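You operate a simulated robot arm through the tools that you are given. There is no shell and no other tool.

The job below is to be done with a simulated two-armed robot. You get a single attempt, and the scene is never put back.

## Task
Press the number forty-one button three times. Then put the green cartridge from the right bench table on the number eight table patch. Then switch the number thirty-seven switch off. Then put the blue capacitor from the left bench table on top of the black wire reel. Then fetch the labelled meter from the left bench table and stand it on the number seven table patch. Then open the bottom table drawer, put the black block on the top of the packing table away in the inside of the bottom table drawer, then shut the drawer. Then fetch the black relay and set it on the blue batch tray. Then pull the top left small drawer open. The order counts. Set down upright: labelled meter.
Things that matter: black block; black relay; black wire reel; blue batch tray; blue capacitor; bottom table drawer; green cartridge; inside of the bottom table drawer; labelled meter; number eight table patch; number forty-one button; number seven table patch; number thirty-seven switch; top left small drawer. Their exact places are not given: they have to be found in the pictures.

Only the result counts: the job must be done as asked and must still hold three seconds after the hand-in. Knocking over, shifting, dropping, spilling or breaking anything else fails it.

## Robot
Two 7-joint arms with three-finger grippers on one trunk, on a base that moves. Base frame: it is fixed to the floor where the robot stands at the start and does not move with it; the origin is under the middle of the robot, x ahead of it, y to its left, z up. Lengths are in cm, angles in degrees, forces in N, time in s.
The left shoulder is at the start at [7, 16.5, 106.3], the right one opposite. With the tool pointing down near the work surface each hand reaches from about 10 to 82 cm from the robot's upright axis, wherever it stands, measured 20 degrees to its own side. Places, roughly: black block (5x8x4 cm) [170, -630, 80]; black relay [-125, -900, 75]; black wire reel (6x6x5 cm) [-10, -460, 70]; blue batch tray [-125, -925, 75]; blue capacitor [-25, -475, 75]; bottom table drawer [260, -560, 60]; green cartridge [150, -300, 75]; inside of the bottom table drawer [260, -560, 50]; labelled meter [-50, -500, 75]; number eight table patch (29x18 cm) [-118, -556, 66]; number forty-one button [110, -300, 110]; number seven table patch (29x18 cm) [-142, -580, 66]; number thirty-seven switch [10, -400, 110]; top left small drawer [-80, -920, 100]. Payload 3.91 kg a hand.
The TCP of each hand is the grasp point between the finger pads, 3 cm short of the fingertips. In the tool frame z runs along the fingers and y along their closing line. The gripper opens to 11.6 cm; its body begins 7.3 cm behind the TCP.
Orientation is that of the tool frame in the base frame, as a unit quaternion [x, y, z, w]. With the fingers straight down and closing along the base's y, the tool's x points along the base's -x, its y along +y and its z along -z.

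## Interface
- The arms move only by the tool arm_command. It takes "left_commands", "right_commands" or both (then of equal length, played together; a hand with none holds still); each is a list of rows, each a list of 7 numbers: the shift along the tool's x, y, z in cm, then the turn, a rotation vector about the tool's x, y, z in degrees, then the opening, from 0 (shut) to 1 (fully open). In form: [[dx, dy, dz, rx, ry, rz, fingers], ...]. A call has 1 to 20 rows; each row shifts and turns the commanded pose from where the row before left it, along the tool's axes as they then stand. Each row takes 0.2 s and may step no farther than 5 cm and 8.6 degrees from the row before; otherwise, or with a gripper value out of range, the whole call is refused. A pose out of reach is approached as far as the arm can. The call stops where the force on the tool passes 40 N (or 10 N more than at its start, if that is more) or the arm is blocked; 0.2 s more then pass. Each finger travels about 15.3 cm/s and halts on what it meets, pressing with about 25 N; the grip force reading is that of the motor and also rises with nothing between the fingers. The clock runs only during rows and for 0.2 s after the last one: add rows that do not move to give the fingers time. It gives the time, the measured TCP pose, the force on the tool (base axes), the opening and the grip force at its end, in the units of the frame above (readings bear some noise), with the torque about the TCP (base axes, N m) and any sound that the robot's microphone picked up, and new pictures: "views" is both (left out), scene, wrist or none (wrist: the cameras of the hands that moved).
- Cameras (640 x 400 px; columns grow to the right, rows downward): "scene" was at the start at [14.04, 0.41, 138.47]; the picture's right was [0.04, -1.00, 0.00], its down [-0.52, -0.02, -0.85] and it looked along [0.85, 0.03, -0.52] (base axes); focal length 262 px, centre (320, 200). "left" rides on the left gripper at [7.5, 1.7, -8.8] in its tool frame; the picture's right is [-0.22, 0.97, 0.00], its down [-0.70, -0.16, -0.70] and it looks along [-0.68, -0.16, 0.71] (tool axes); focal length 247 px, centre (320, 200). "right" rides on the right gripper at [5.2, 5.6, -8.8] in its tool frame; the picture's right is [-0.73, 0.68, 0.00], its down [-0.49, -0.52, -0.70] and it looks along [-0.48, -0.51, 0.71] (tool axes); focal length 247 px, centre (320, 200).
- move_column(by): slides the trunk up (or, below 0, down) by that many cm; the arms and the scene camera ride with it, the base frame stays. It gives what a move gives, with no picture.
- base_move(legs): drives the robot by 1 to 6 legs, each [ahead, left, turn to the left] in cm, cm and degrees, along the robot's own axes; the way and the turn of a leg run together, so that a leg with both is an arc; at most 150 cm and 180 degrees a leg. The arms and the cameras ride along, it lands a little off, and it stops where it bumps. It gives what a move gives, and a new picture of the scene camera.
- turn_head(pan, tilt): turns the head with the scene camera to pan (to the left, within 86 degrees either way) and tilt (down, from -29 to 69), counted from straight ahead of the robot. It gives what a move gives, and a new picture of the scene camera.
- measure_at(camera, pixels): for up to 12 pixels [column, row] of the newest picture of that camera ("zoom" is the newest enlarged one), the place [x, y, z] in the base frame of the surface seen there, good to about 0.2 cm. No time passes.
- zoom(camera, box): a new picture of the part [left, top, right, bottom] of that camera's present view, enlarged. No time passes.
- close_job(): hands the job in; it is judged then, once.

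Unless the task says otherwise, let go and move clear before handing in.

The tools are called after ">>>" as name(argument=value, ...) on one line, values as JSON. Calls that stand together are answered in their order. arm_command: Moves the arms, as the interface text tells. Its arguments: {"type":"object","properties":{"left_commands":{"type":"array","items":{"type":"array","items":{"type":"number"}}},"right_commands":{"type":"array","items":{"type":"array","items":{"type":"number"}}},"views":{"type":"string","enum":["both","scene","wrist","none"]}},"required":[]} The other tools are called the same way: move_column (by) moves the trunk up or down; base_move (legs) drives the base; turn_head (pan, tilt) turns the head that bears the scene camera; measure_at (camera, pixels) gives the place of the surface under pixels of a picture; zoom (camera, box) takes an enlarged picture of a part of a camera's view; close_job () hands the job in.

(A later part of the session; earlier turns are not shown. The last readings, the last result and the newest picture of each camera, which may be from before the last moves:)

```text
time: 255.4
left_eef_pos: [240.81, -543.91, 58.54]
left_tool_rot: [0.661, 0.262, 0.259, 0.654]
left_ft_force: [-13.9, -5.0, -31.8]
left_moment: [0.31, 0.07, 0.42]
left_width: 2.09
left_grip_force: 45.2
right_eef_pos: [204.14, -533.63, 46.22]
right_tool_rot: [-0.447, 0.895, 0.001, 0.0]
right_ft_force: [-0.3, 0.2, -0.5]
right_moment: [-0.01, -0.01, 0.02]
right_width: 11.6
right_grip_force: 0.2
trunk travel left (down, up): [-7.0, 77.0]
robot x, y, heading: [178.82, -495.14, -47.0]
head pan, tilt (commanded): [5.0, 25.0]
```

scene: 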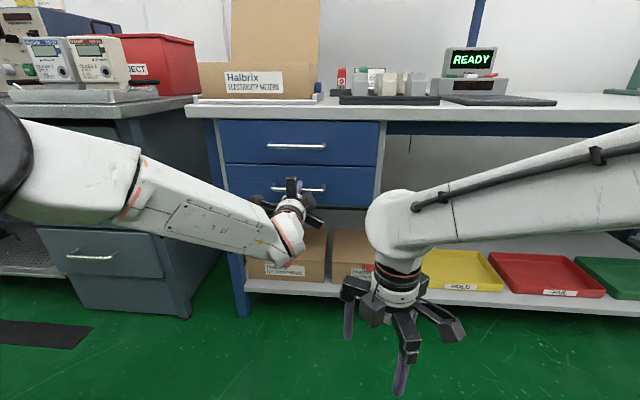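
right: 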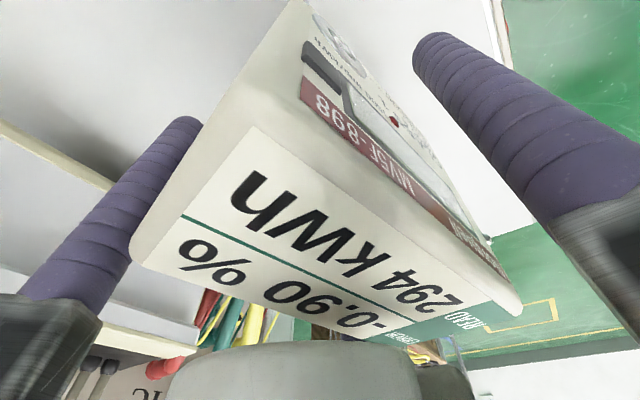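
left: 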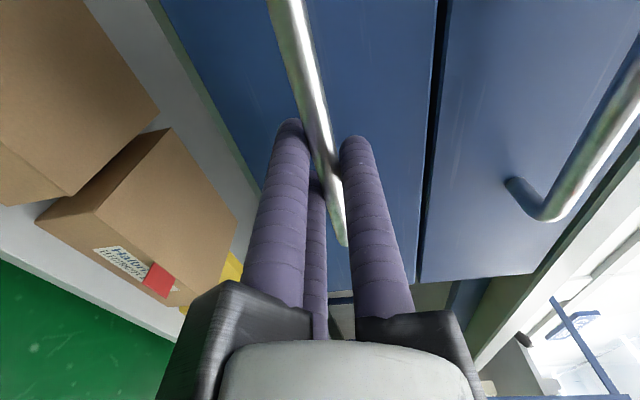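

The bar is gripped (grip 45 N, with 32 N of vertical squeeze on the hand). I try pulling back slowly.

>>> arm_command(left_commands=[[0, 0.2, -1, 0, 0, 0, 0], [0, 0, -1.5, 0, 0, 0, 0], [0, 0, -1.5, 0, 0, 0, 0], [0, 0, 0, 0, 0, 0, 0]], views="both")

```text
time: 256.4
left_eef_pos: [237.99, -541.15, 58.37]
left_tool_rot: [0.662, 0.263, 0.258, 0.653]
left_ft_force: [-16.4, -15.6, -34.8]
left_moment: [0.31, 0.15, -0.04]
left_width: 2.09
left_grip_force: 45.0
right_eef_pos: [204.18, -533.66, 46.19]
right_tool_rot: [-0.447, 0.895, 0.0, 0.0]
right_ft_force: [0.0, 0.6, 0.1]
right_moment: [0.01, 0.0, 0.0]
right_width: 11.6
right_grip_force: 0.0
trunk travel left (down, up): [-7.0, 77.0]
robot x, y, heading: [178.78, -495.61, -46.6]
head pan, tilt (commanded): [5.0, 25.0]
```

scene: 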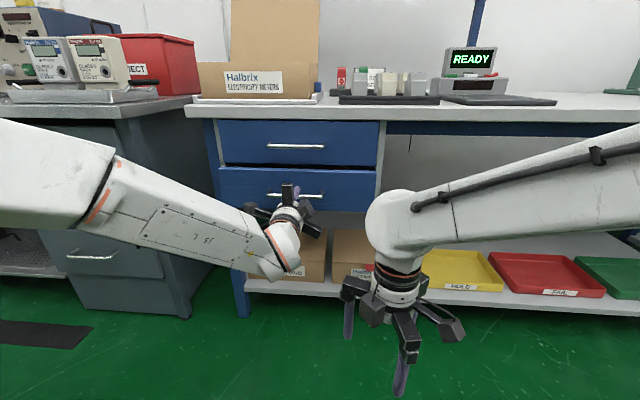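
left: 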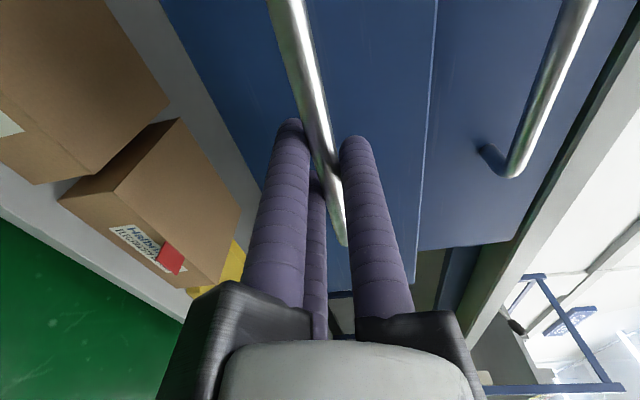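

The drawer is sliding out with the hand. I keep pulling steadily.

>>> arm_command(left_commands=[[0, 0, -2, 0, 0, 0, 0], [0, 0, -2, 0, 0, 0, 0], [0, 0, -2, 0, 0, 0, 0], [0, 0, -2, 0, 0, 0, 0], [0, 0, -2, 0, 0, 0, 0], [0, 0, -2, 0, 0, 0, 0], [0, 0, 0, 0, 0, 0, 0]], views="both")

```text
time: 257.5
left_eef_pos: [231.84, -534.52, 58.38]
left_tool_rot: [0.662, 0.263, 0.257, 0.653]
left_ft_force: [-3.3, -2.6, -11.0]
left_moment: [0.36, 0.03, -0.48]
left_width: 2.06
left_grip_force: 44.8
right_eef_pos: [204.04, -533.58, 46.48]
right_tool_rot: [-0.445, 0.895, -0.001, 0.001]
right_ft_force: [1.0, -0.1, -0.6]
right_moment: [0.01, 0.0, 0.0]
right_width: 11.59
right_grip_force: 0.0
trunk travel left (down, up): [-7.0, 77.0]
robot x, y, heading: [178.45, -495.56, -46.8]
head pan, tilt (commanded): [5.0, 25.0]
stopped in row 5 (left hand): the force on the tool passed its limit at 52 N (the readings are from after the stop); the commanded pose is now the measured one
```

scene: 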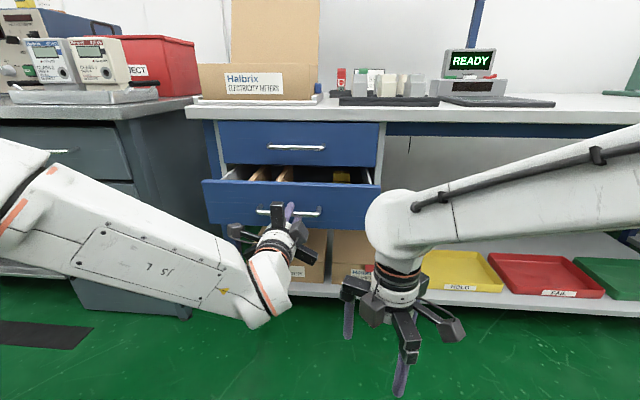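
left: 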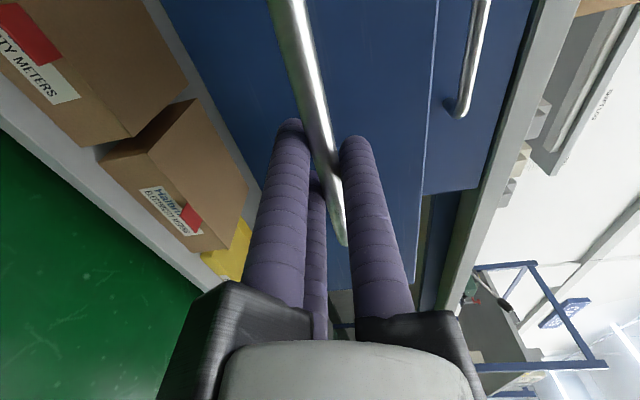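

The drawer is open about 13 cm (items visible inside at (275,173)); the stop was just a force peak. I pull on, more gently.

>>> arm_command(left_commands=[[0, 0, -1.2, 0, 0, 0, 0], [0, 0, -1.2, 0, 0, 0, 0], [0, 0, -1.2, 0, 0, 0, 0], [0, 0, -1.2, 0, 0, 0, 0], [0, 0, -1.2, 0, 0, 0, 0], [0, 0, -1.2, 0, 0, 0, 0], [0, 0, -1.2, 0, 0, 0, 0], [0, 0, -1.2, 0, 0, 0, 0], [0, 0, 0, 0, 0, 0, 0]], views="scene")

```text
time: 259.5
left_eef_pos: [225.84, -528.16, 58.46]
left_tool_rot: [0.663, 0.268, 0.257, 0.65]
left_ft_force: [3.5, 2.6, -37.2]
left_moment: [0.61, -0.17, 0.57]
left_width: 2.08
left_grip_force: 44.8
left hand out of reach, approached as far as the arm can: row 8
right_eef_pos: [204.23, -533.56, 46.27]
right_tool_rot: [-0.447, 0.895, 0.001, 0.0]
right_ft_force: [0.8, 0.3, 0.2]
right_moment: [0.03, -0.03, 0.0]
right_width: 11.59
right_grip_force: 0.1
trunk travel left (down, up): [-7.0, 77.0]
robot x, y, heading: [178.61, -495.43, -46.6]
head pan, tilt (commanded): [5.0, 25.0]
```

scene: 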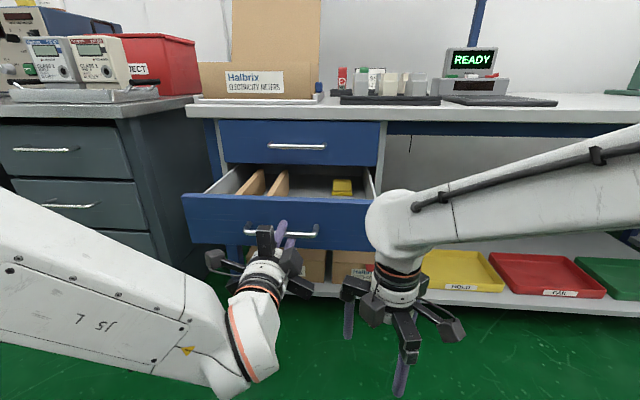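

The drawer is open about 22 cm; inside are two dividers on the left and a yellow item at the back right. I back the base 4 cm while holding the handle to open it a little more.

>>> base_move(legs=[[-4, 0, 0]])

```text
time: 260.4
left_eef_pos: [223.21, -525.26, 58.33]
left_tool_rot: [0.663, 0.268, 0.256, 0.65]
left_ft_force: [12.4, 14.0, -37.8]
left_moment: [0.66, -0.16, 0.0]
left_width: 2.05
left_grip_force: 45.2
right_eef_pos: [201.44, -530.57, 46.29]
right_tool_rot: [-0.446, 0.895, 0.001, -0.001]
right_ft_force: [-0.2, -0.1, 0.9]
right_moment: [0.03, 0.01, -0.01]
right_width: 11.6
right_grip_force: 0.0
trunk travel left (down, up): [-7.0, 77.0]
robot x, y, heading: [176.14, -492.73, -46.8]
head pan, tilt (commanded): [5.0, 25.0]
```

scene: 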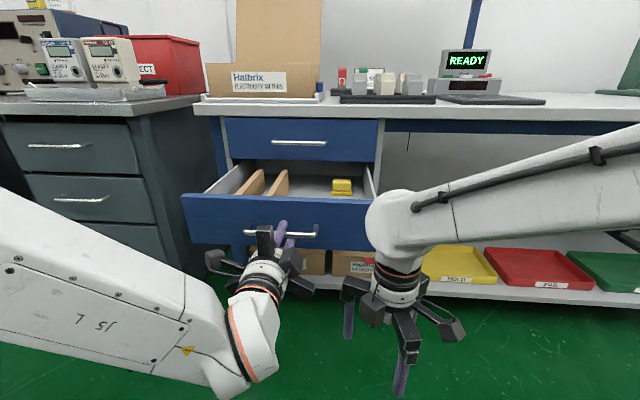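

The drawer is now about 26 cm open. I release the handle and back the base away.

>>> arm_command(left_commands=[[0, 0, 0, 0, 0, 0, 0.2], [0, 0, 0, 0, 0, 0, 0.35], [0, 0, 0, 0, 0, 0, 0.5], [0, 0, 0, 0, 0, 0, 0.65], [0, 0, 0, 0, 0, 0, 0.65]], views="wrist")

```text
time: 261.6
left_eef_pos: [222.88, -525.18, 58.63]
left_tool_rot: [0.662, 0.266, 0.258, 0.651]
left_ft_force: [0.9, 0.1, 0.0]
left_moment: [0.0, 0.02, -0.01]
left_width: 7.52
left_grip_force: 0.1
right_eef_pos: [201.39, -530.61, 46.35]
right_tool_rot: [-0.447, 0.895, -0.001, 0.0]
right_ft_force: [-0.8, -0.2, -0.2]
right_moment: [0.02, 0.01, 0.03]
right_width: 11.61
right_grip_force: 0.1
trunk travel left (down, up): [-7.0, 77.0]
robot x, y, heading: [175.74, -492.65, -47.0]
head pan, tilt (commanded): [5.0, 25.0]
```

left: 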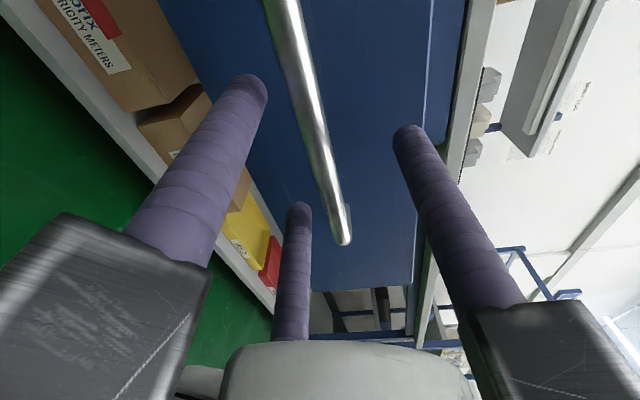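

The fingers are clear of the bar. I back away, raise the column, and move right toward the block.

>>> base_move(legs=[[-30, 0, 0], [0, -100, 0]])

>>> move_column(by=40)

>>> move_column(by=13)

>>> turn_head(pan=0, tilt=35)

```text
time: 268.4
left_eef_pos: [129.43, -571.16, 58.62]
left_tool_rot: [0.664, 0.264, 0.255, 0.652]
left_ft_force: [-0.4, 0.0, 0.0]
left_moment: [0.01, 0.02, -0.02]
left_width: 7.53
left_grip_force: 0.0
right_eef_pos: [107.98, -576.56, 46.38]
right_tool_rot: [-0.443, 0.896, -0.001, 0.0]
right_ft_force: [0.7, -0.6, 0.4]
right_moment: [-0.01, -0.03, -0.01]
right_width: 11.58
right_grip_force: 0.1
trunk travel left (down, up): [-7.0, 77.0]
robot x, y, heading: [82.64, -538.13, -47.2]
head pan, tilt (commanded): [5.0, 25.0]
```

scene: 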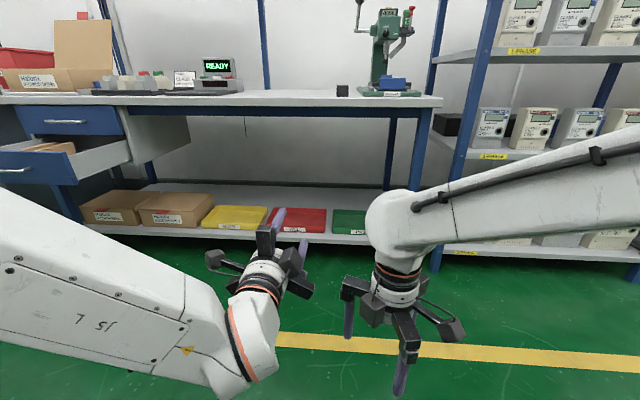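

```text
time: 272.2
left_eef_pos: [129.51, -571.27, 98.71]
left_tool_rot: [0.663, 0.264, 0.256, 0.651]
left_ft_force: [0.6, 0.1, 0.9]
left_moment: [0.0, -0.01, 0.02]
left_width: 7.54
left_grip_force: 0.2
right_eef_pos: [107.91, -576.54, 86.49]
right_tool_rot: [-0.444, 0.896, -0.001, 0.001]
right_ft_force: [-0.2, -0.4, -0.5]
right_moment: [0.04, -0.02, -0.02]
right_width: 11.58
right_grip_force: 0.1
trunk travel left (down, up): [-47.0, 37.0]
robot x, y, heading: [82.83, -538.35, -46.9]
head pan, tilt (commanded): [5.0, 25.0]
```

```text
time: 273.8
left_eef_pos: [129.38, -571.16, 111.63]
left_tool_rot: [0.663, 0.264, 0.255, 0.652]
left_ft_force: [0.1, -0.7, 0.0]
left_moment: [0.03, -0.01, 0.03]
left_width: 7.53
left_grip_force: 0.1
right_eef_pos: [107.93, -576.43, 99.35]
right_tool_rot: [-0.444, 0.896, -0.001, 0.0]
right_ft_force: [-0.3, 0.4, -0.2]
right_moment: [-0.01, -0.02, 0.02]
right_width: 11.6
right_grip_force: 0.0
trunk travel left (down, up): [-60.0, 24.0]
robot x, y, heading: [82.97, -538.34, -47.0]
head pan, tilt (commanded): [5.0, 25.0]
```

```text
time: 274.5
left_eef_pos: [129.41, -571.1, 111.63]
left_tool_rot: [0.663, 0.264, 0.256, 0.652]
left_ft_force: [0.0, -0.7, 0.4]
left_moment: [-0.01, 0.01, 0.01]
left_width: 7.54
left_grip_force: 0.0
right_eef_pos: [107.9, -576.53, 99.49]
right_tool_rot: [-0.443, 0.896, -0.001, 0.0]
right_ft_force: [-0.5, -0.4, 0.1]
right_moment: [0.05, 0.02, 0.0]
right_width: 11.6
right_grip_force: 0.1
trunk travel left (down, up): [-60.0, 24.0]
robot x, y, heading: [82.83, -537.88, -47.1]
head pan, tilt (commanded): [0.0, 35.0]
```

scene: 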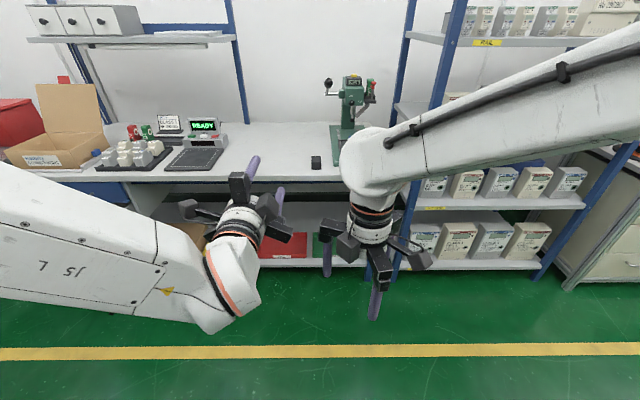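

The black block is at (316,162), straight ahead. I zoom and measure it.

>>> zoom(camera="scene", box=[280, 130, 380, 190])

```text
6.40 times, centred on (330, 160) of scene
```

zoom: 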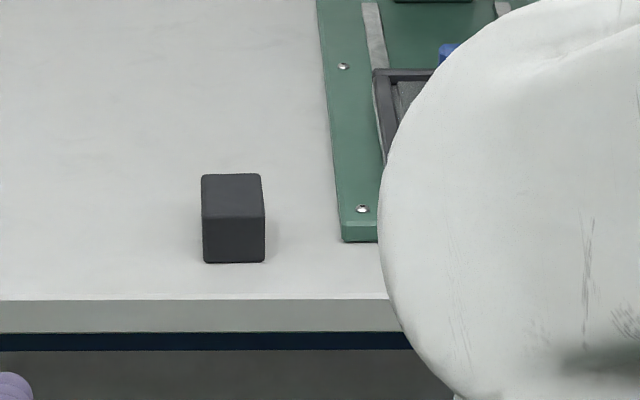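

>>> measure_at(camera="zoom", pixels=[[204, 178], [258, 178], [204, 215], [262, 215], [232, 195], [232, 240], [207, 260], [262, 258], [150, 240], [345, 235], [330, 150], [232, 297]])

```text
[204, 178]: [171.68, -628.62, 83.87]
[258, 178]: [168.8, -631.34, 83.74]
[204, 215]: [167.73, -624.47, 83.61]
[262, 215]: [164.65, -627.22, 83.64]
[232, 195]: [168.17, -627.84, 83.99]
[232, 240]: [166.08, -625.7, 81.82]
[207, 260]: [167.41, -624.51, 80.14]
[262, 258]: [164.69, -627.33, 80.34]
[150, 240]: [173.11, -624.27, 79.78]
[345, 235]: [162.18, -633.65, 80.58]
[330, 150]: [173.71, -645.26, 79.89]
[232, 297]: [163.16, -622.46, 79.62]
```

The block is about 4.3 × 6 × 4.1 cm, centred at (168.2,-627.9), top z≈83.9, square to the table. I turn the right hand back to its natural yaw (thumb left) and drive closer.

>>> arm_command(right_commands=[[0, 0, 0, 0, 0, 8.5, 1], [0, 0, 0, 0, 0, 8.5, 1], [0, 0, 0, 0, 0, 8.5, 1], [0, 0, 0, 0, 0, 8.5, 1], [0, 0, 0, 0, 0, 8.5, 1], [0, 0, 0, 0, 0, 8.5, 1], [0, 0, 0, 0, 0, 8.5, 1], [0, 0, 0, 0, 0, 8.5, 1], [0, 0, 0, 0, 0, 8.5, 1], [0, 0, 0, 0, 0, 8.5, 1], [0, 0, 0, 0, 0, 8.5, 1], [0, 0, 0, 0, 0, 5.8, 1], [0, 0, 0, 0, 0, 0, 1]], views="none")

>>> base_move(legs=[[52, 0, 0]])

>>> turn_head(pan=0, tilt=45)

```text
time: 277.3
left_eef_pos: [129.47, -571.23, 111.64]
left_tool_rot: [0.663, 0.264, 0.255, 0.652]
left_ft_force: [-0.9, 0.7, -0.1]
left_moment: [0.0, -0.04, 0.0]
left_width: 7.53
left_grip_force: 0.1
right_eef_pos: [107.81, -576.47, 99.47]
right_tool_rot: [0.396, 0.918, -0.001, 0.001]
right_ft_force: [-0.9, 0.2, -0.9]
right_moment: [0.01, 0.04, -0.01]
right_width: 11.58
right_grip_force: 0.0
trunk travel left (down, up): [-60.0, 24.0]
robot x, y, heading: [82.75, -538.15, -47.3]
head pan, tilt (commanded): [0.0, 35.0]
```

```text
time: 280.4
left_eef_pos: [165.65, -609.65, 111.68]
left_tool_rot: [0.663, 0.265, 0.257, 0.651]
left_ft_force: [-0.5, -1.3, 0.3]
left_moment: [0.0, 0.01, -0.01]
left_width: 7.53
left_grip_force: 0.0
right_eef_pos: [143.94, -615.03, 99.51]
right_tool_rot: [0.394, 0.919, 0.0, 0.001]
right_ft_force: [0.6, 0.1, 0.2]
right_moment: [-0.01, 0.03, -0.01]
right_width: 11.59
right_grip_force: 0.2
trunk travel left (down, up): [-60.0, 24.0]
robot x, y, heading: [118.85, -576.77, -47.0]
head pan, tilt (commanded): [0.0, 35.0]
```

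scene: 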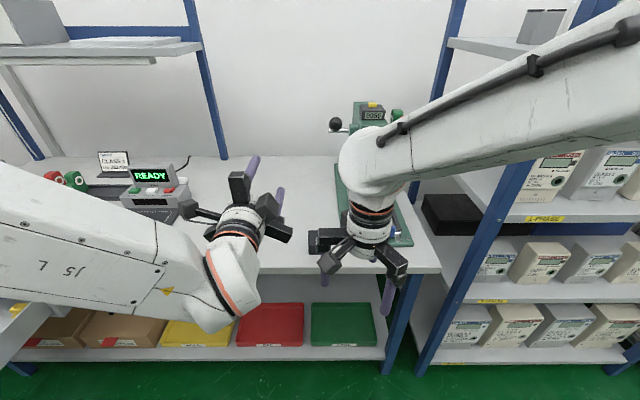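

```text
time: 281.1
left_eef_pos: [165.64, -609.64, 111.74]
left_tool_rot: [0.663, 0.265, 0.257, 0.651]
left_ft_force: [-0.6, 0.3, -0.1]
left_moment: [-0.01, -0.03, 0.0]
left_width: 7.56
left_grip_force: 0.1
right_eef_pos: [144.01, -615.06, 99.37]
right_tool_rot: [0.394, 0.919, 0.0, 0.0]
right_ft_force: [0.7, 0.7, 0.7]
right_moment: [0.01, 0.04, -0.03]
right_width: 11.59
right_grip_force: 0.0
trunk travel left (down, up): [-60.0, 24.0]
robot x, y, heading: [118.92, -577.11, -47.0]
head pan, tilt (commanded): [0.0, 45.0]
```

scene: 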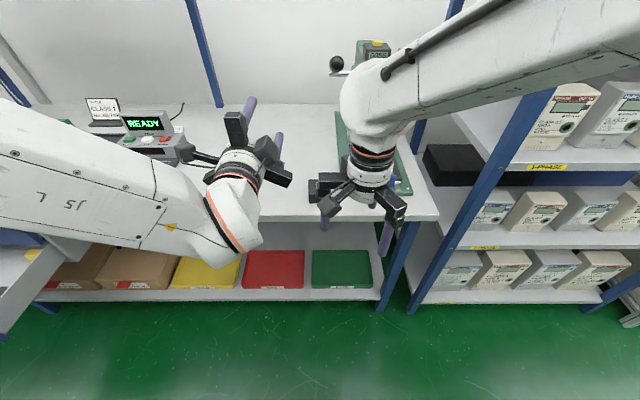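

The block is hidden behind the right hand now. I measure the press parts near it (lever ball (336,62), head (375,50), base) for clearance.

>>> measure_at(camera="scene", pixels=[[336, 62], [370, 50], [345, 73], [342, 130], [338, 190], [405, 180], [398, 150], [408, 185], [385, 80]])

>>> zoom(camera="right", box=[0, 0, 640, 400])

```text
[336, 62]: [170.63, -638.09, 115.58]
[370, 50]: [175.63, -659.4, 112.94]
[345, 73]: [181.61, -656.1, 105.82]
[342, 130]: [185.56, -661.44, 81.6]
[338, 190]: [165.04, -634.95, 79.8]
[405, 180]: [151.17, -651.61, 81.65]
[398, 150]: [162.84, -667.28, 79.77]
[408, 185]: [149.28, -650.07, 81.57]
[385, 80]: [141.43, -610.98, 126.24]
```

```text
1.00 times, centred on (320, 200) of right (not enlarged: the box is as wide or as high as the picture)
```

zoom: 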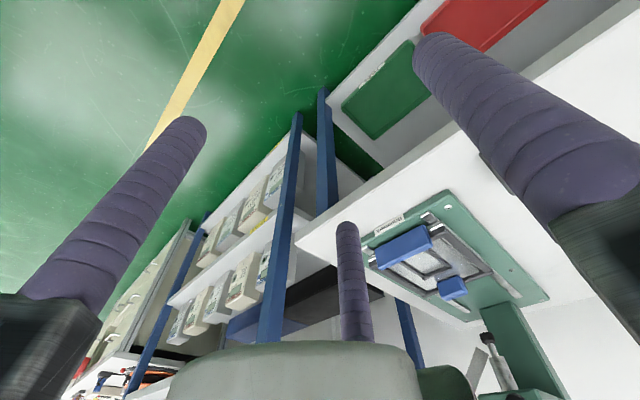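

The lever ball hangs at (170.6,-638.1,115.6), about 10 cm from where the wrist will be, so I come in low. I lower to z=90 in front of the table, then move forward over the block.

>>> arm_command(right_commands=[[0, 0, 4.7, 0, 0, 0, 0.9], [0, 0, 4.7, 0, 0, 0, 0.9], [-4.33, 1.28, 0, 0, 0, 0, 0.9], [-4.33, 1.28, 0, 0, 0, 0, 0.9], [-4.33, 1.28, 0, 0, 0, 0, 0.9], [-4.33, 1.28, 0, 0, 0, 0, 0.9], [-4.33, 1.28, 0, 0, 0, 0, 0.9], [-4.33, 1.28, 0, 0, 0, 0, 0.9], [0, 0, 0, 0, 0, 0, 0.9]], views="both")

```text
time: 283.1
left_eef_pos: [165.46, -609.59, 111.83]
left_tool_rot: [0.663, 0.264, 0.256, 0.652]
left_ft_force: [-0.1, 0.2, 0.4]
left_moment: [0.0, 0.0, -0.01]
left_width: 7.55
left_grip_force: 0.0
right_eef_pos: [167.53, -628.47, 90.07]
right_tool_rot: [0.394, 0.919, -0.001, 0.0]
right_ft_force: [0.0, 0.1, 0.6]
right_moment: [-0.01, -0.04, -0.01]
right_width: 10.42
right_grip_force: 0.1
trunk travel left (down, up): [-60.0, 24.0]
robot x, y, heading: [118.89, -576.99, -46.8]
head pan, tilt (commanded): [0.0, 45.0]
```

scene: 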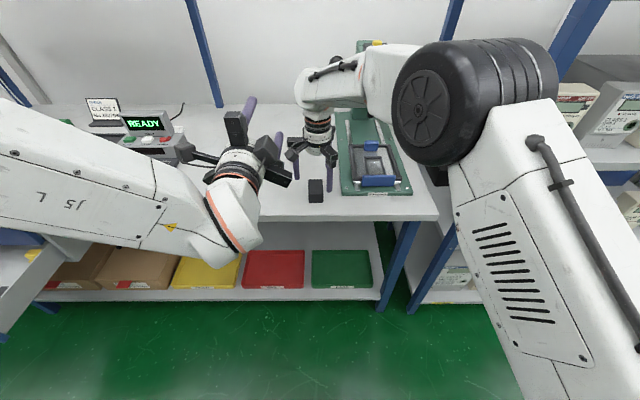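
right: 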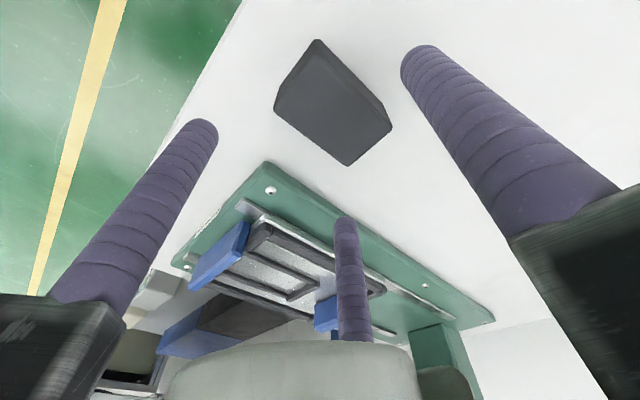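

The block shows at (333,105) in the hand camera. I measure its top corners from here.

>>> measure_at(camera="right", pixels=[[277, 105], [347, 162], [388, 122], [325, 62], [335, 110], [300, 80], [365, 100]])

```text
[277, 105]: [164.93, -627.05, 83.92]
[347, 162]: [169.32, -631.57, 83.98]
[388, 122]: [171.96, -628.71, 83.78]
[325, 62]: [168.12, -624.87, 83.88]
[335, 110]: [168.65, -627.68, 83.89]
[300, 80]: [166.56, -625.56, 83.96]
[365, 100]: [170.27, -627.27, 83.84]
```

The block's centre is (168.55,-628.05). I correct 0.4 cm, lower around it with tips just above the table, and close gradually.

>>> arm_command(right_commands=[[-0.4, 0.03, 2.5, 0, 0, 0, 0.9], [0, 0, 2.4, 0, 0, 0, 0.9], [0, 0, 1.95, 0, 0, 0, 0.9], [0, 0, 0, 0, 0, 0, 0.8], [0, 0, 0, 0, 0, 0, 0.7], [0, 0, 0, 0, 0, 0, 0.62], [0, 0, 0, 0, 0, 0, 0.55], [0, 0, 0, 0, 0, 0, 0.48], [0, 0, 0, 0, 0, 0, 0.4], [0, 0, 0, 0, 0, 0, 0.3], [0, 0, 0, 0, 0, 0, 0], [0, 0, 0, 0, 0, 0, 0]], views="both")

```text
time: 285.7
left_eef_pos: [165.62, -609.72, 111.71]
left_tool_rot: [0.663, 0.265, 0.256, 0.651]
left_ft_force: [0.9, 0.8, -0.3]
left_moment: [0.0, 0.01, -0.01]
left_width: 7.55
left_grip_force: 0.1
right_eef_pos: [167.79, -628.82, 83.15]
right_tool_rot: [0.394, 0.919, 0.0, 0.001]
right_ft_force: [0.4, -0.1, 0.1]
right_moment: [-0.02, 0.0, 0.02]
right_width: 6.31
right_grip_force: 24.9
trunk travel left (down, up): [-60.0, 24.0]
robot x, y, heading: [118.61, -577.05, -47.0]
head pan, tilt (commanded): [0.0, 45.0]
```

scene: 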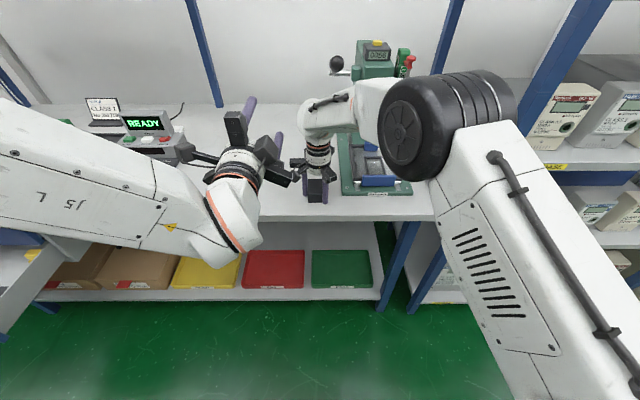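
right: 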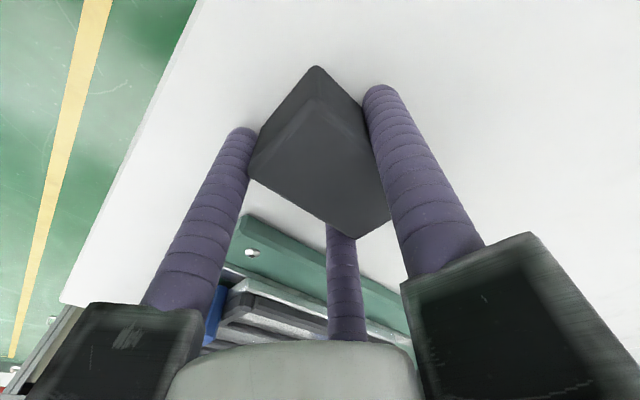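

Gripped at width 6.3 cm (thumb on one face, pair on the opposite corners). I lift slightly and check the hold.

>>> arm_command(right_commands=[[0, 0, -1, 0, 0, 0, 0], [0, 0, -2, 0, 0, 0, 0], [0, 0, 0, 0, 0, 0, 0]], views="wrist")

```text
time: 286.5
left_eef_pos: [165.53, -609.7, 111.59]
left_tool_rot: [0.663, 0.265, 0.257, 0.651]
left_ft_force: [0.5, 0.0, -0.2]
left_moment: [0.0, -0.01, 0.03]
left_width: 7.54
left_grip_force: 0.0
right_eef_pos: [167.85, -628.93, 86.05]
right_tool_rot: [0.394, 0.919, 0.0, 0.0]
right_ft_force: [0.3, -0.3, -0.3]
right_moment: [0.0, 0.01, 0.01]
right_width: 6.31
right_grip_force: 25.4
trunk travel left (down, up): [-60.0, 24.0]
robot x, y, heading: [118.88, -576.77, -47.0]
head pan, tilt (commanded): [0.0, 45.0]
```

right: 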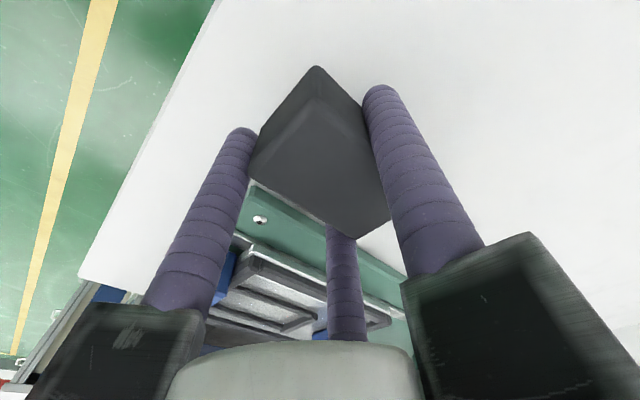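

The block comes up with the hand. I pull it back out in front of the table and back the base away.

>>> arm_command(right_commands=[[1, 0, -2, 0, 0, 0, 0], [4, 0, -2, 0, 0, 0, 0], [4.5, 0, 0, 0, 0, 0, 0], [4.5, 0, 0, 0, 0, 0, 0], [4.5, 0, 0, 0, 0, 0, 0], [4.5, 0, 0, 0, 0, 0, 0], [3, 0, -4, 0, 0, 0, 0], [0, 0, -4, 0, 0, 0, 0], [0, 0, 0, 0, 0, 0, 0]], views="none")

>>> base_move(legs=[[-45, 0, 0], [0, 100, 0]])

>>> turn_head(pan=0, tilt=40)

```text
time: 288.3
left_eef_pos: [165.51, -609.96, 112.28]
left_tool_rot: [0.658, 0.264, 0.254, 0.658]
left_ft_force: [-0.6, 1.4, 3.3]
left_moment: [0.16, 0.42, -0.17]
left_width: 7.51
left_grip_force: 0.1
right_eef_pos: [149.73, -610.16, 97.03]
right_tool_rot: [0.396, 0.918, -0.002, -0.005]
right_ft_force: [0.0, -1.6, -3.6]
right_moment: [0.08, 0.22, -0.09]
right_width: 6.3
right_grip_force: 25.1
trunk travel left (down, up): [-60.0, 24.0]
robot x, y, heading: [119.12, -576.7, -46.9]
head pan, tilt (commanded): [0.0, 45.0]
stopped in row 9 (left hand): the force on the tool passed its limit at 63 N (the readings are from after the stop); the commanded pose is now the measured one
```

```text
time: 295.9
left_eef_pos: [208.32, -507.2, 112.39]
left_tool_rot: [0.657, 0.266, 0.256, 0.658]
left_ft_force: [0.8, 0.7, 18.8]
left_moment: [0.6, 2.12, -0.03]
left_width: 7.53
left_grip_force: 0.1
right_eef_pos: [192.43, -507.48, 97.25]
right_tool_rot: [0.393, 0.919, -0.003, -0.004]
right_ft_force: [0.2, -0.6, -18.3]
right_moment: [-0.59, 0.69, 0.02]
right_width: 6.28
right_grip_force: 24.9
trunk travel left (down, up): [-60.0, 24.0]
robot x, y, heading: [161.54, -474.09, -46.7]
head pan, tilt (commanded): [0.0, 45.0]
```

scene: 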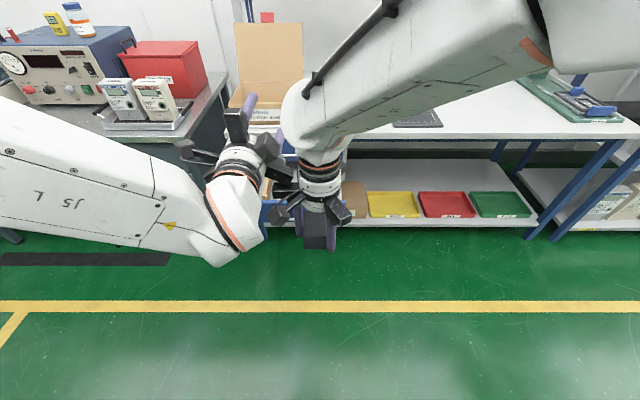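

```text
time: 296.6
left_eef_pos: [208.2, -507.26, 112.29]
left_tool_rot: [0.656, 0.265, 0.256, 0.659]
left_ft_force: [0.4, -1.0, 1.5]
left_moment: [0.04, 0.17, 0.08]
left_width: 7.53
left_grip_force: 0.1
right_eef_pos: [192.46, -507.45, 97.04]
right_tool_rot: [0.394, 0.919, -0.003, -0.004]
right_ft_force: [0.9, 1.0, -2.3]
right_moment: [-0.11, 0.04, 0.07]
right_width: 6.3
right_grip_force: 24.8
trunk travel left (down, up): [-60.0, 24.0]
robot x, y, heading: [161.52, -474.25, -46.7]
head pan, tilt (commanded): [0.0, 40.0]
```

scene: 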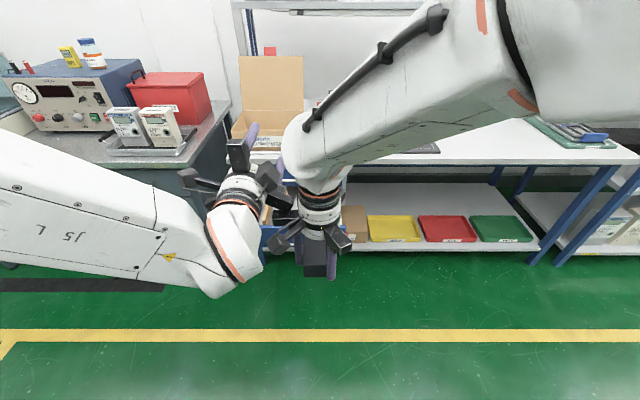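

The right hand brushed the left hand while rising; the block is still held (width 6.3). I move the right hand down and to the right to separate them.

>>> arm_command(right_commands=[[0, -0.5, 1.5, 0, 0, 0, 0], [0, -2, 1, 0, 0, 0, 0], [0, -3, 0, 0, 0, 0, 0], [0, -3.5, 0, 0, 0, 0, 0], [0, -3.5, 0, 0, 0, 0, 0], [0, 0, 0, 0, 0, 0, 0]], views="both")

```text
time: 297.9
left_eef_pos: [208.24, -507.13, 112.33]
left_tool_rot: [0.657, 0.266, 0.256, 0.658]
left_ft_force: [0.9, -0.4, 1.2]
left_moment: [0.02, 0.01, -0.04]
left_width: 7.53
left_grip_force: 0.0
right_eef_pos: [183.44, -516.28, 94.77]
right_tool_rot: [0.394, 0.919, -0.002, -0.004]
right_ft_force: [0.7, -0.4, -0.7]
right_moment: [0.0, 0.02, -0.02]
right_width: 6.3
right_grip_force: 24.9
trunk travel left (down, up): [-60.0, 24.0]
robot x, y, heading: [161.02, -474.44, -46.7]
head pan, tilt (commanded): [0.0, 40.0]
```

scene: 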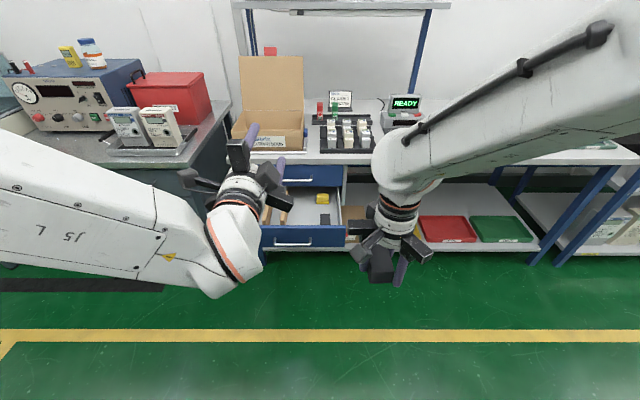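
right: 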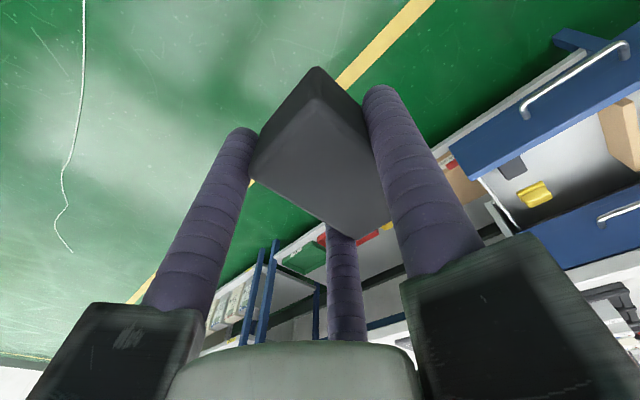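

The hands are apart and the block is held. I zoom into the open drawer to find free space.

>>> zoom(camera="scene", box=[250, 160, 370, 255])

```text
4.21 times, centred on (310, 208) of scene
```

zoom: 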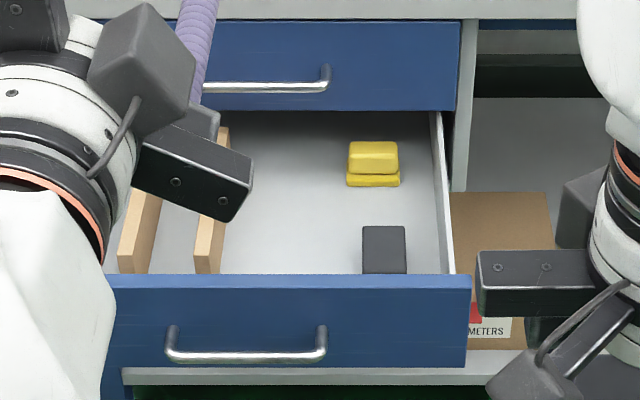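

>>> measure_at(camera="zoom", pixels=[[385, 240], [365, 230], [405, 230], [385, 268], [370, 180], [300, 240], [300, 200], [300, 270], [300, 282], [210, 260], [440, 230], [245, 340]])

>>> measure_at(camera="zoom", pixels=[[222, 140], [300, 130], [300, 150], [350, 150], [395, 150], [440, 130], [455, 270], [205, 215], [240, 240], [330, 270], [450, 282], [150, 282]])

```text
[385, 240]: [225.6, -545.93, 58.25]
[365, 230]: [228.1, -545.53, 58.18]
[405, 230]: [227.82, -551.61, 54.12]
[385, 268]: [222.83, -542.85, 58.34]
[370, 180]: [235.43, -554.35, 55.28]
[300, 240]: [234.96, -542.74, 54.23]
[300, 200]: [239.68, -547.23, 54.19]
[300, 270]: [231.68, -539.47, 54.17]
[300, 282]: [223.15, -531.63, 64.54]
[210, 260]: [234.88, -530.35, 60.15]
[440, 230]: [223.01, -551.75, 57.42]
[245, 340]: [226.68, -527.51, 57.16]
```

```text
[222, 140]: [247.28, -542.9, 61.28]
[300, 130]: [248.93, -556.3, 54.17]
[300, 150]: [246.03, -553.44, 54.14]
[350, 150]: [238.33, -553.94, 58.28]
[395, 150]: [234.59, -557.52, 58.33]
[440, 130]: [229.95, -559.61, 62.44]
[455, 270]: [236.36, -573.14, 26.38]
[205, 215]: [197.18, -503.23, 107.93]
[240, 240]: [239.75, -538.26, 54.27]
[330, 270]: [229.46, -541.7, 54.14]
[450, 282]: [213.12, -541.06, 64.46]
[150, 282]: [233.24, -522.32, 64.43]
```

The drawer floor is at z≈54.2; between the divider (u≈-70.7) and a grey item (u≈-85.5) there is free floor, so I'll place the block at u≈-78, n≈256. I move the base into position.

>>> base_move(legs=[[0, 19, 0], [39, 0, 0]])

>>> move_column(by=-20)

>>> turn_head(pan=-12, tilt=48)

```text
time: 301.5
left_eef_pos: [248.55, -522.51, 112.45]
left_tool_rot: [0.656, 0.266, 0.255, 0.658]
left_ft_force: [0.4, -0.6, -0.8]
left_moment: [0.04, -0.03, -0.04]
left_width: 7.54
left_grip_force: 0.1
right_eef_pos: [223.74, -531.62, 94.71]
right_tool_rot: [0.393, 0.919, -0.002, -0.004]
right_ft_force: [-0.9, 0.0, 0.7]
right_moment: [0.03, 0.02, 0.02]
right_width: 6.3
right_grip_force: 25.0
trunk travel left (down, up): [-60.0, 24.0]
robot x, y, heading: [201.49, -489.79, -46.6]
head pan, tilt (commanded): [0.0, 40.0]
```

scene: 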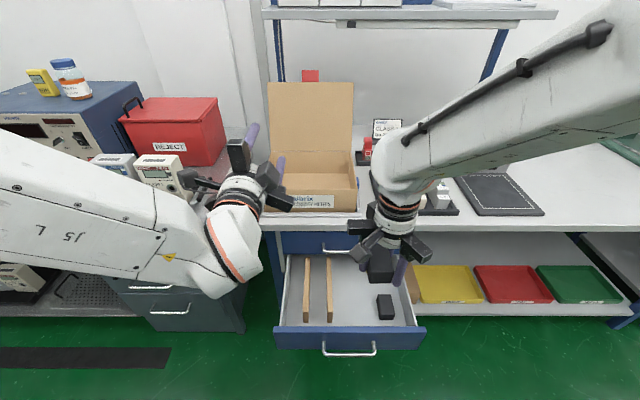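

```text
time: 303.7
left_eef_pos: [248.42, -522.52, 92.38]
left_tool_rot: [0.656, 0.266, 0.257, 0.658]
left_ft_force: [0.4, -0.2, 0.0]
left_moment: [0.01, 0.04, 0.0]
left_width: 7.53
left_grip_force: 0.1
right_eef_pos: [223.59, -531.49, 74.85]
right_tool_rot: [0.393, 0.92, -0.003, -0.005]
right_ft_force: [0.1, -0.7, -0.1]
right_moment: [0.0, 0.02, 0.0]
right_width: 6.28
right_grip_force: 24.6
trunk travel left (down, up): [-40.0, 44.0]
robot x, y, heading: [201.63, -489.49, -46.8]
head pan, tilt (commanded): [0.0, 40.0]
```

```text
time: 304.4
left_eef_pos: [248.51, -522.52, 92.33]
left_tool_rot: [0.656, 0.266, 0.256, 0.658]
left_ft_force: [-0.3, -0.6, 0.6]
left_moment: [0.01, -0.01, -0.02]
left_width: 7.53
left_grip_force: 0.1
right_eef_pos: [223.8, -531.5, 74.84]
right_tool_rot: [0.393, 0.919, -0.003, -0.003]
right_ft_force: [0.0, -0.4, 0.0]
right_moment: [0.02, 0.01, -0.01]
right_width: 6.29
right_grip_force: 25.2
trunk travel left (down, up): [-40.0, 44.0]
robot x, y, heading: [201.47, -489.73, -46.6]
head pan, tilt (commanded): [-12.0, 48.0]
```

scene: 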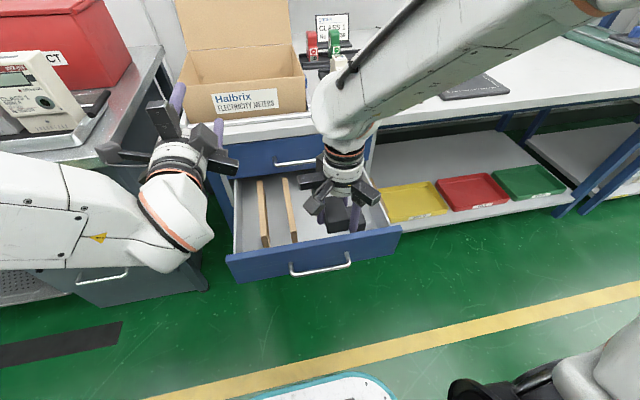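

The right hand with the block is at n≈244.5, u≈-79.4, z≈74.8, above the drawer. I move it 10.5 cm forward and lower it into the drawer.

>>> arm_command(right_commands=[[-3.5, 0.13, 0, 0, 0, 0, 0], [-3.5, 0.13, 0, 0, 0, 0, 0], [-3.5, 0.13, 0, 0, 0, 0, 0], [0, 0, 4, 0, 0, 0, 0], [0, 0, 4, 0, 0, 0, 0], [0, 0, 0, 0, 0, 0, 0]], views="both")

```text
time: 305.8
left_eef_pos: [248.5, -522.44, 92.47]
left_tool_rot: [0.656, 0.265, 0.255, 0.658]
left_ft_force: [-0.6, 0.4, -0.6]
left_moment: [0.02, 0.01, -0.01]
left_width: 7.55
left_grip_force: 0.0
right_eef_pos: [231.08, -538.8, 66.79]
right_tool_rot: [0.394, 0.919, -0.003, -0.005]
right_ft_force: [0.7, 0.6, -0.6]
right_moment: [0.0, -0.02, -0.01]
right_width: 6.29
right_grip_force: 25.3
trunk travel left (down, up): [-40.0, 44.0]
robot x, y, heading: [201.99, -489.68, -46.5]
head pan, tilt (commanded): [-12.0, 48.0]
```

scene: 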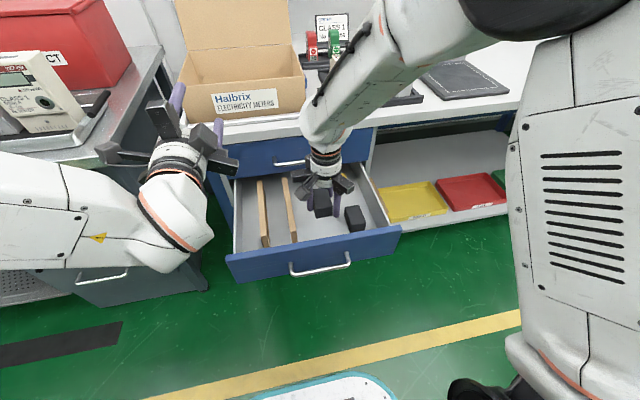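
right: 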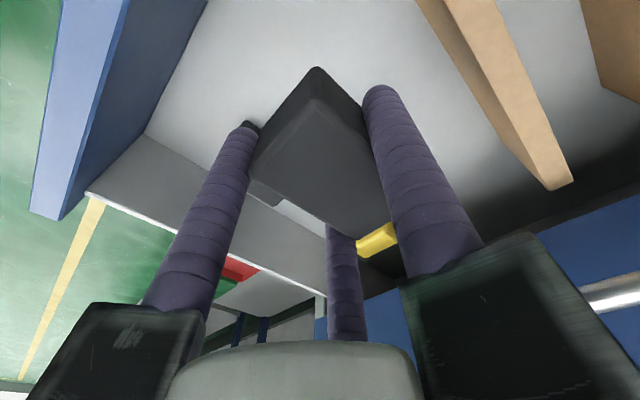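

The block is over free drawer floor between the divider and the grey item. I lower it the rest of the way.

>>> arm_command(right_commands=[[0, 0, 4, 0, 0, 0, 0], [0, 0, 3.5, 0, 0, 0, 0], [0, 0, 1, 0, 0, 0, 0], [0, 0, 0.3, 0, 0, 0, 0], [0, 0, 0, 0, 0, 0, 0]], views="both")

```text
time: 307.0
left_eef_pos: [248.45, -522.54, 92.39]
left_tool_rot: [0.657, 0.265, 0.256, 0.658]
left_ft_force: [0.7, -0.6, -0.4]
left_moment: [0.01, 0.01, -0.04]
left_width: 7.54
left_grip_force: 0.2
right_eef_pos: [231.09, -538.79, 57.98]
right_tool_rot: [0.392, 0.92, -0.002, -0.004]
right_ft_force: [-0.3, -0.9, -0.8]
right_moment: [0.03, -0.01, 0.0]
right_width: 6.31
right_grip_force: 25.5
trunk travel left (down, up): [-40.0, 44.0]
robot x, y, heading: [201.81, -489.73, -46.5]
head pan, tilt (commanded): [-12.0, 48.0]
```

scene: 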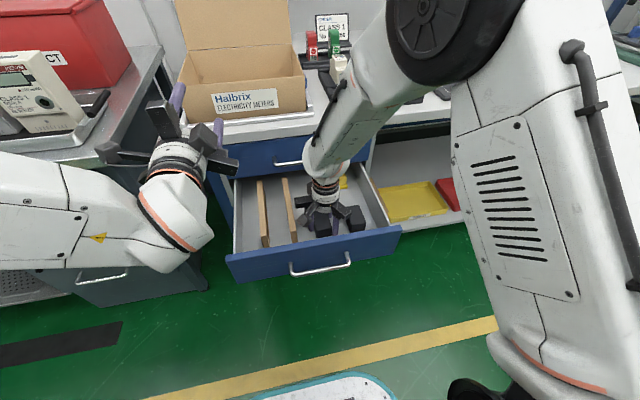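
right: 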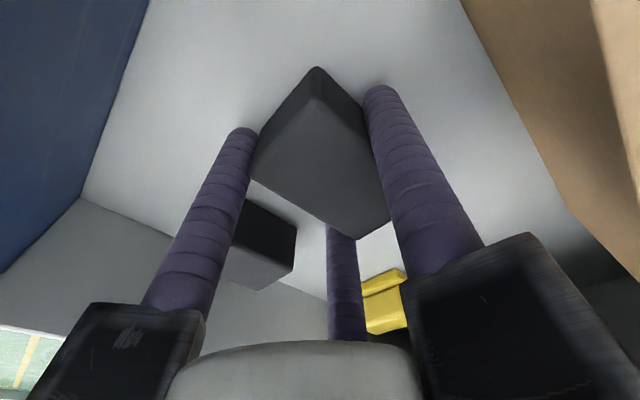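

Still about 0.4 cm above the floor. I lower in 0.15 cm steps to contact.

>>> arm_command(right_commands=[[0, 0, 0.15, 0, 0, 0, 0], [0, 0, 0.15, 0, 0, 0, 0], [0, 0, 0.1, 0, 0, 0, 0], [0, 0, 0, 0, 0, 0, 0]], views="none")

```text
time: 308.0
left_eef_pos: [248.54, -522.56, 92.35]
left_tool_rot: [0.656, 0.266, 0.255, 0.658]
left_ft_force: [-0.1, 0.4, 0.2]
left_moment: [0.0, -0.02, 0.01]
left_width: 7.55
left_grip_force: 0.1
right_eef_pos: [231.07, -538.82, 57.5]
right_tool_rot: [0.393, 0.92, -0.003, -0.004]
right_ft_force: [0.0, 0.5, -0.7]
right_moment: [0.03, -0.01, 0.01]
right_width: 6.31
right_grip_force: 25.2
trunk travel left (down, up): [-40.0, 44.0]
robot x, y, heading: [201.37, -490.11, -46.5]
head pan, tilt (commanded): [-12.0, 48.0]
```

>>> arm_command(right_commands=[[0, 0, 0.1, 0, 0, 0, 0], [0, 0, 0.1, 0, 0, 0, 0], [0, 0, 0, 0, 0, 0, 0]], views="none")

```text
time: 308.8
left_eef_pos: [248.45, -522.49, 92.42]
left_tool_rot: [0.656, 0.266, 0.256, 0.659]
left_ft_force: [-0.5, 0.9, -0.5]
left_moment: [0.0, -0.01, 0.01]
left_width: 7.53
left_grip_force: 0.0
right_eef_pos: [230.99, -538.98, 57.51]
right_tool_rot: [0.393, 0.92, -0.003, -0.003]
right_ft_force: [0.1, -0.9, 9.8]
right_moment: [-0.01, -0.39, -0.02]
right_width: 6.29
right_grip_force: 25.3
trunk travel left (down, up): [-40.0, 44.0]
robot x, y, heading: [201.51, -489.77, -46.5]
head pan, tilt (commanded): [-12.0, 48.0]
```

The block now rests on the drawer floor (+9.8 N). I open the fingers slowly and then lift straight up.

>>> arm_command(right_commands=[[0, 0, -0.1, 0, 0, 0, 0.55], [0, 0, 0, 0, 0, 0, 0.6], [0, 0, 0, 0, 0, 0, 0.65], [0, 0, 0, 0, 0, 0, 0.72], [0, 0, 0, 0, 0, 0, 0.72], [0, 0, -2, 0, 0, 0, 0.72], [0, 0, -4, 0, 0, 0, 0.72], [0, 0, -4, 0, 0, 0, 0.72], [0, 0, -4, 0, 0, 0, 0.72], [0, 0, -4, 0, 0, 0, 0.72], [3, 0, -3, 0, 0, 0, 0.72], [0, 0, 0, 0, 0, 0, 0.72]], views="both")

```text
time: 311.4
left_eef_pos: [248.51, -522.6, 92.29]
left_tool_rot: [0.656, 0.266, 0.256, 0.658]
left_ft_force: [-0.3, 0.4, 0.6]
left_moment: [-0.02, 0.01, 0.02]
left_width: 7.55
left_grip_force: 0.1
right_eef_pos: [229.12, -536.86, 78.53]
right_tool_rot: [0.393, 0.919, -0.002, -0.004]
right_ft_force: [-0.1, 0.0, 0.0]
right_moment: [0.01, 0.0, -0.02]
right_width: 8.36
right_grip_force: 0.0
trunk travel left (down, up): [-40.0, 44.0]
robot x, y, heading: [201.93, -489.89, -46.7]
head pan, tilt (commanded): [-12.0, 48.0]
```

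scene: 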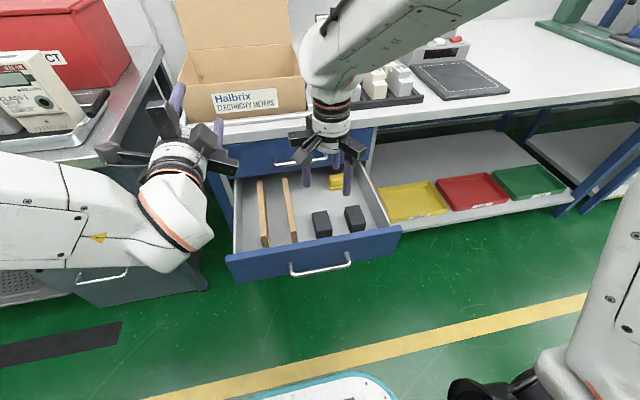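
right: 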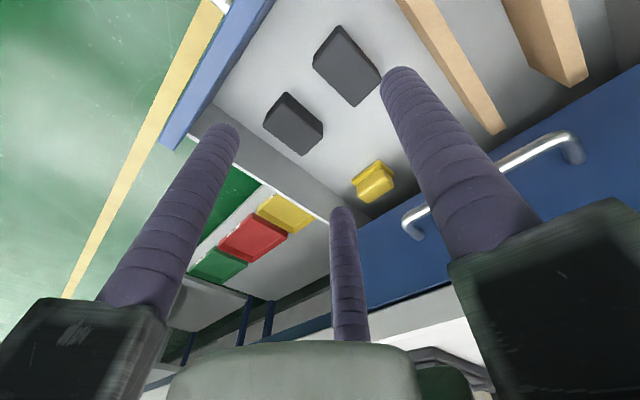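

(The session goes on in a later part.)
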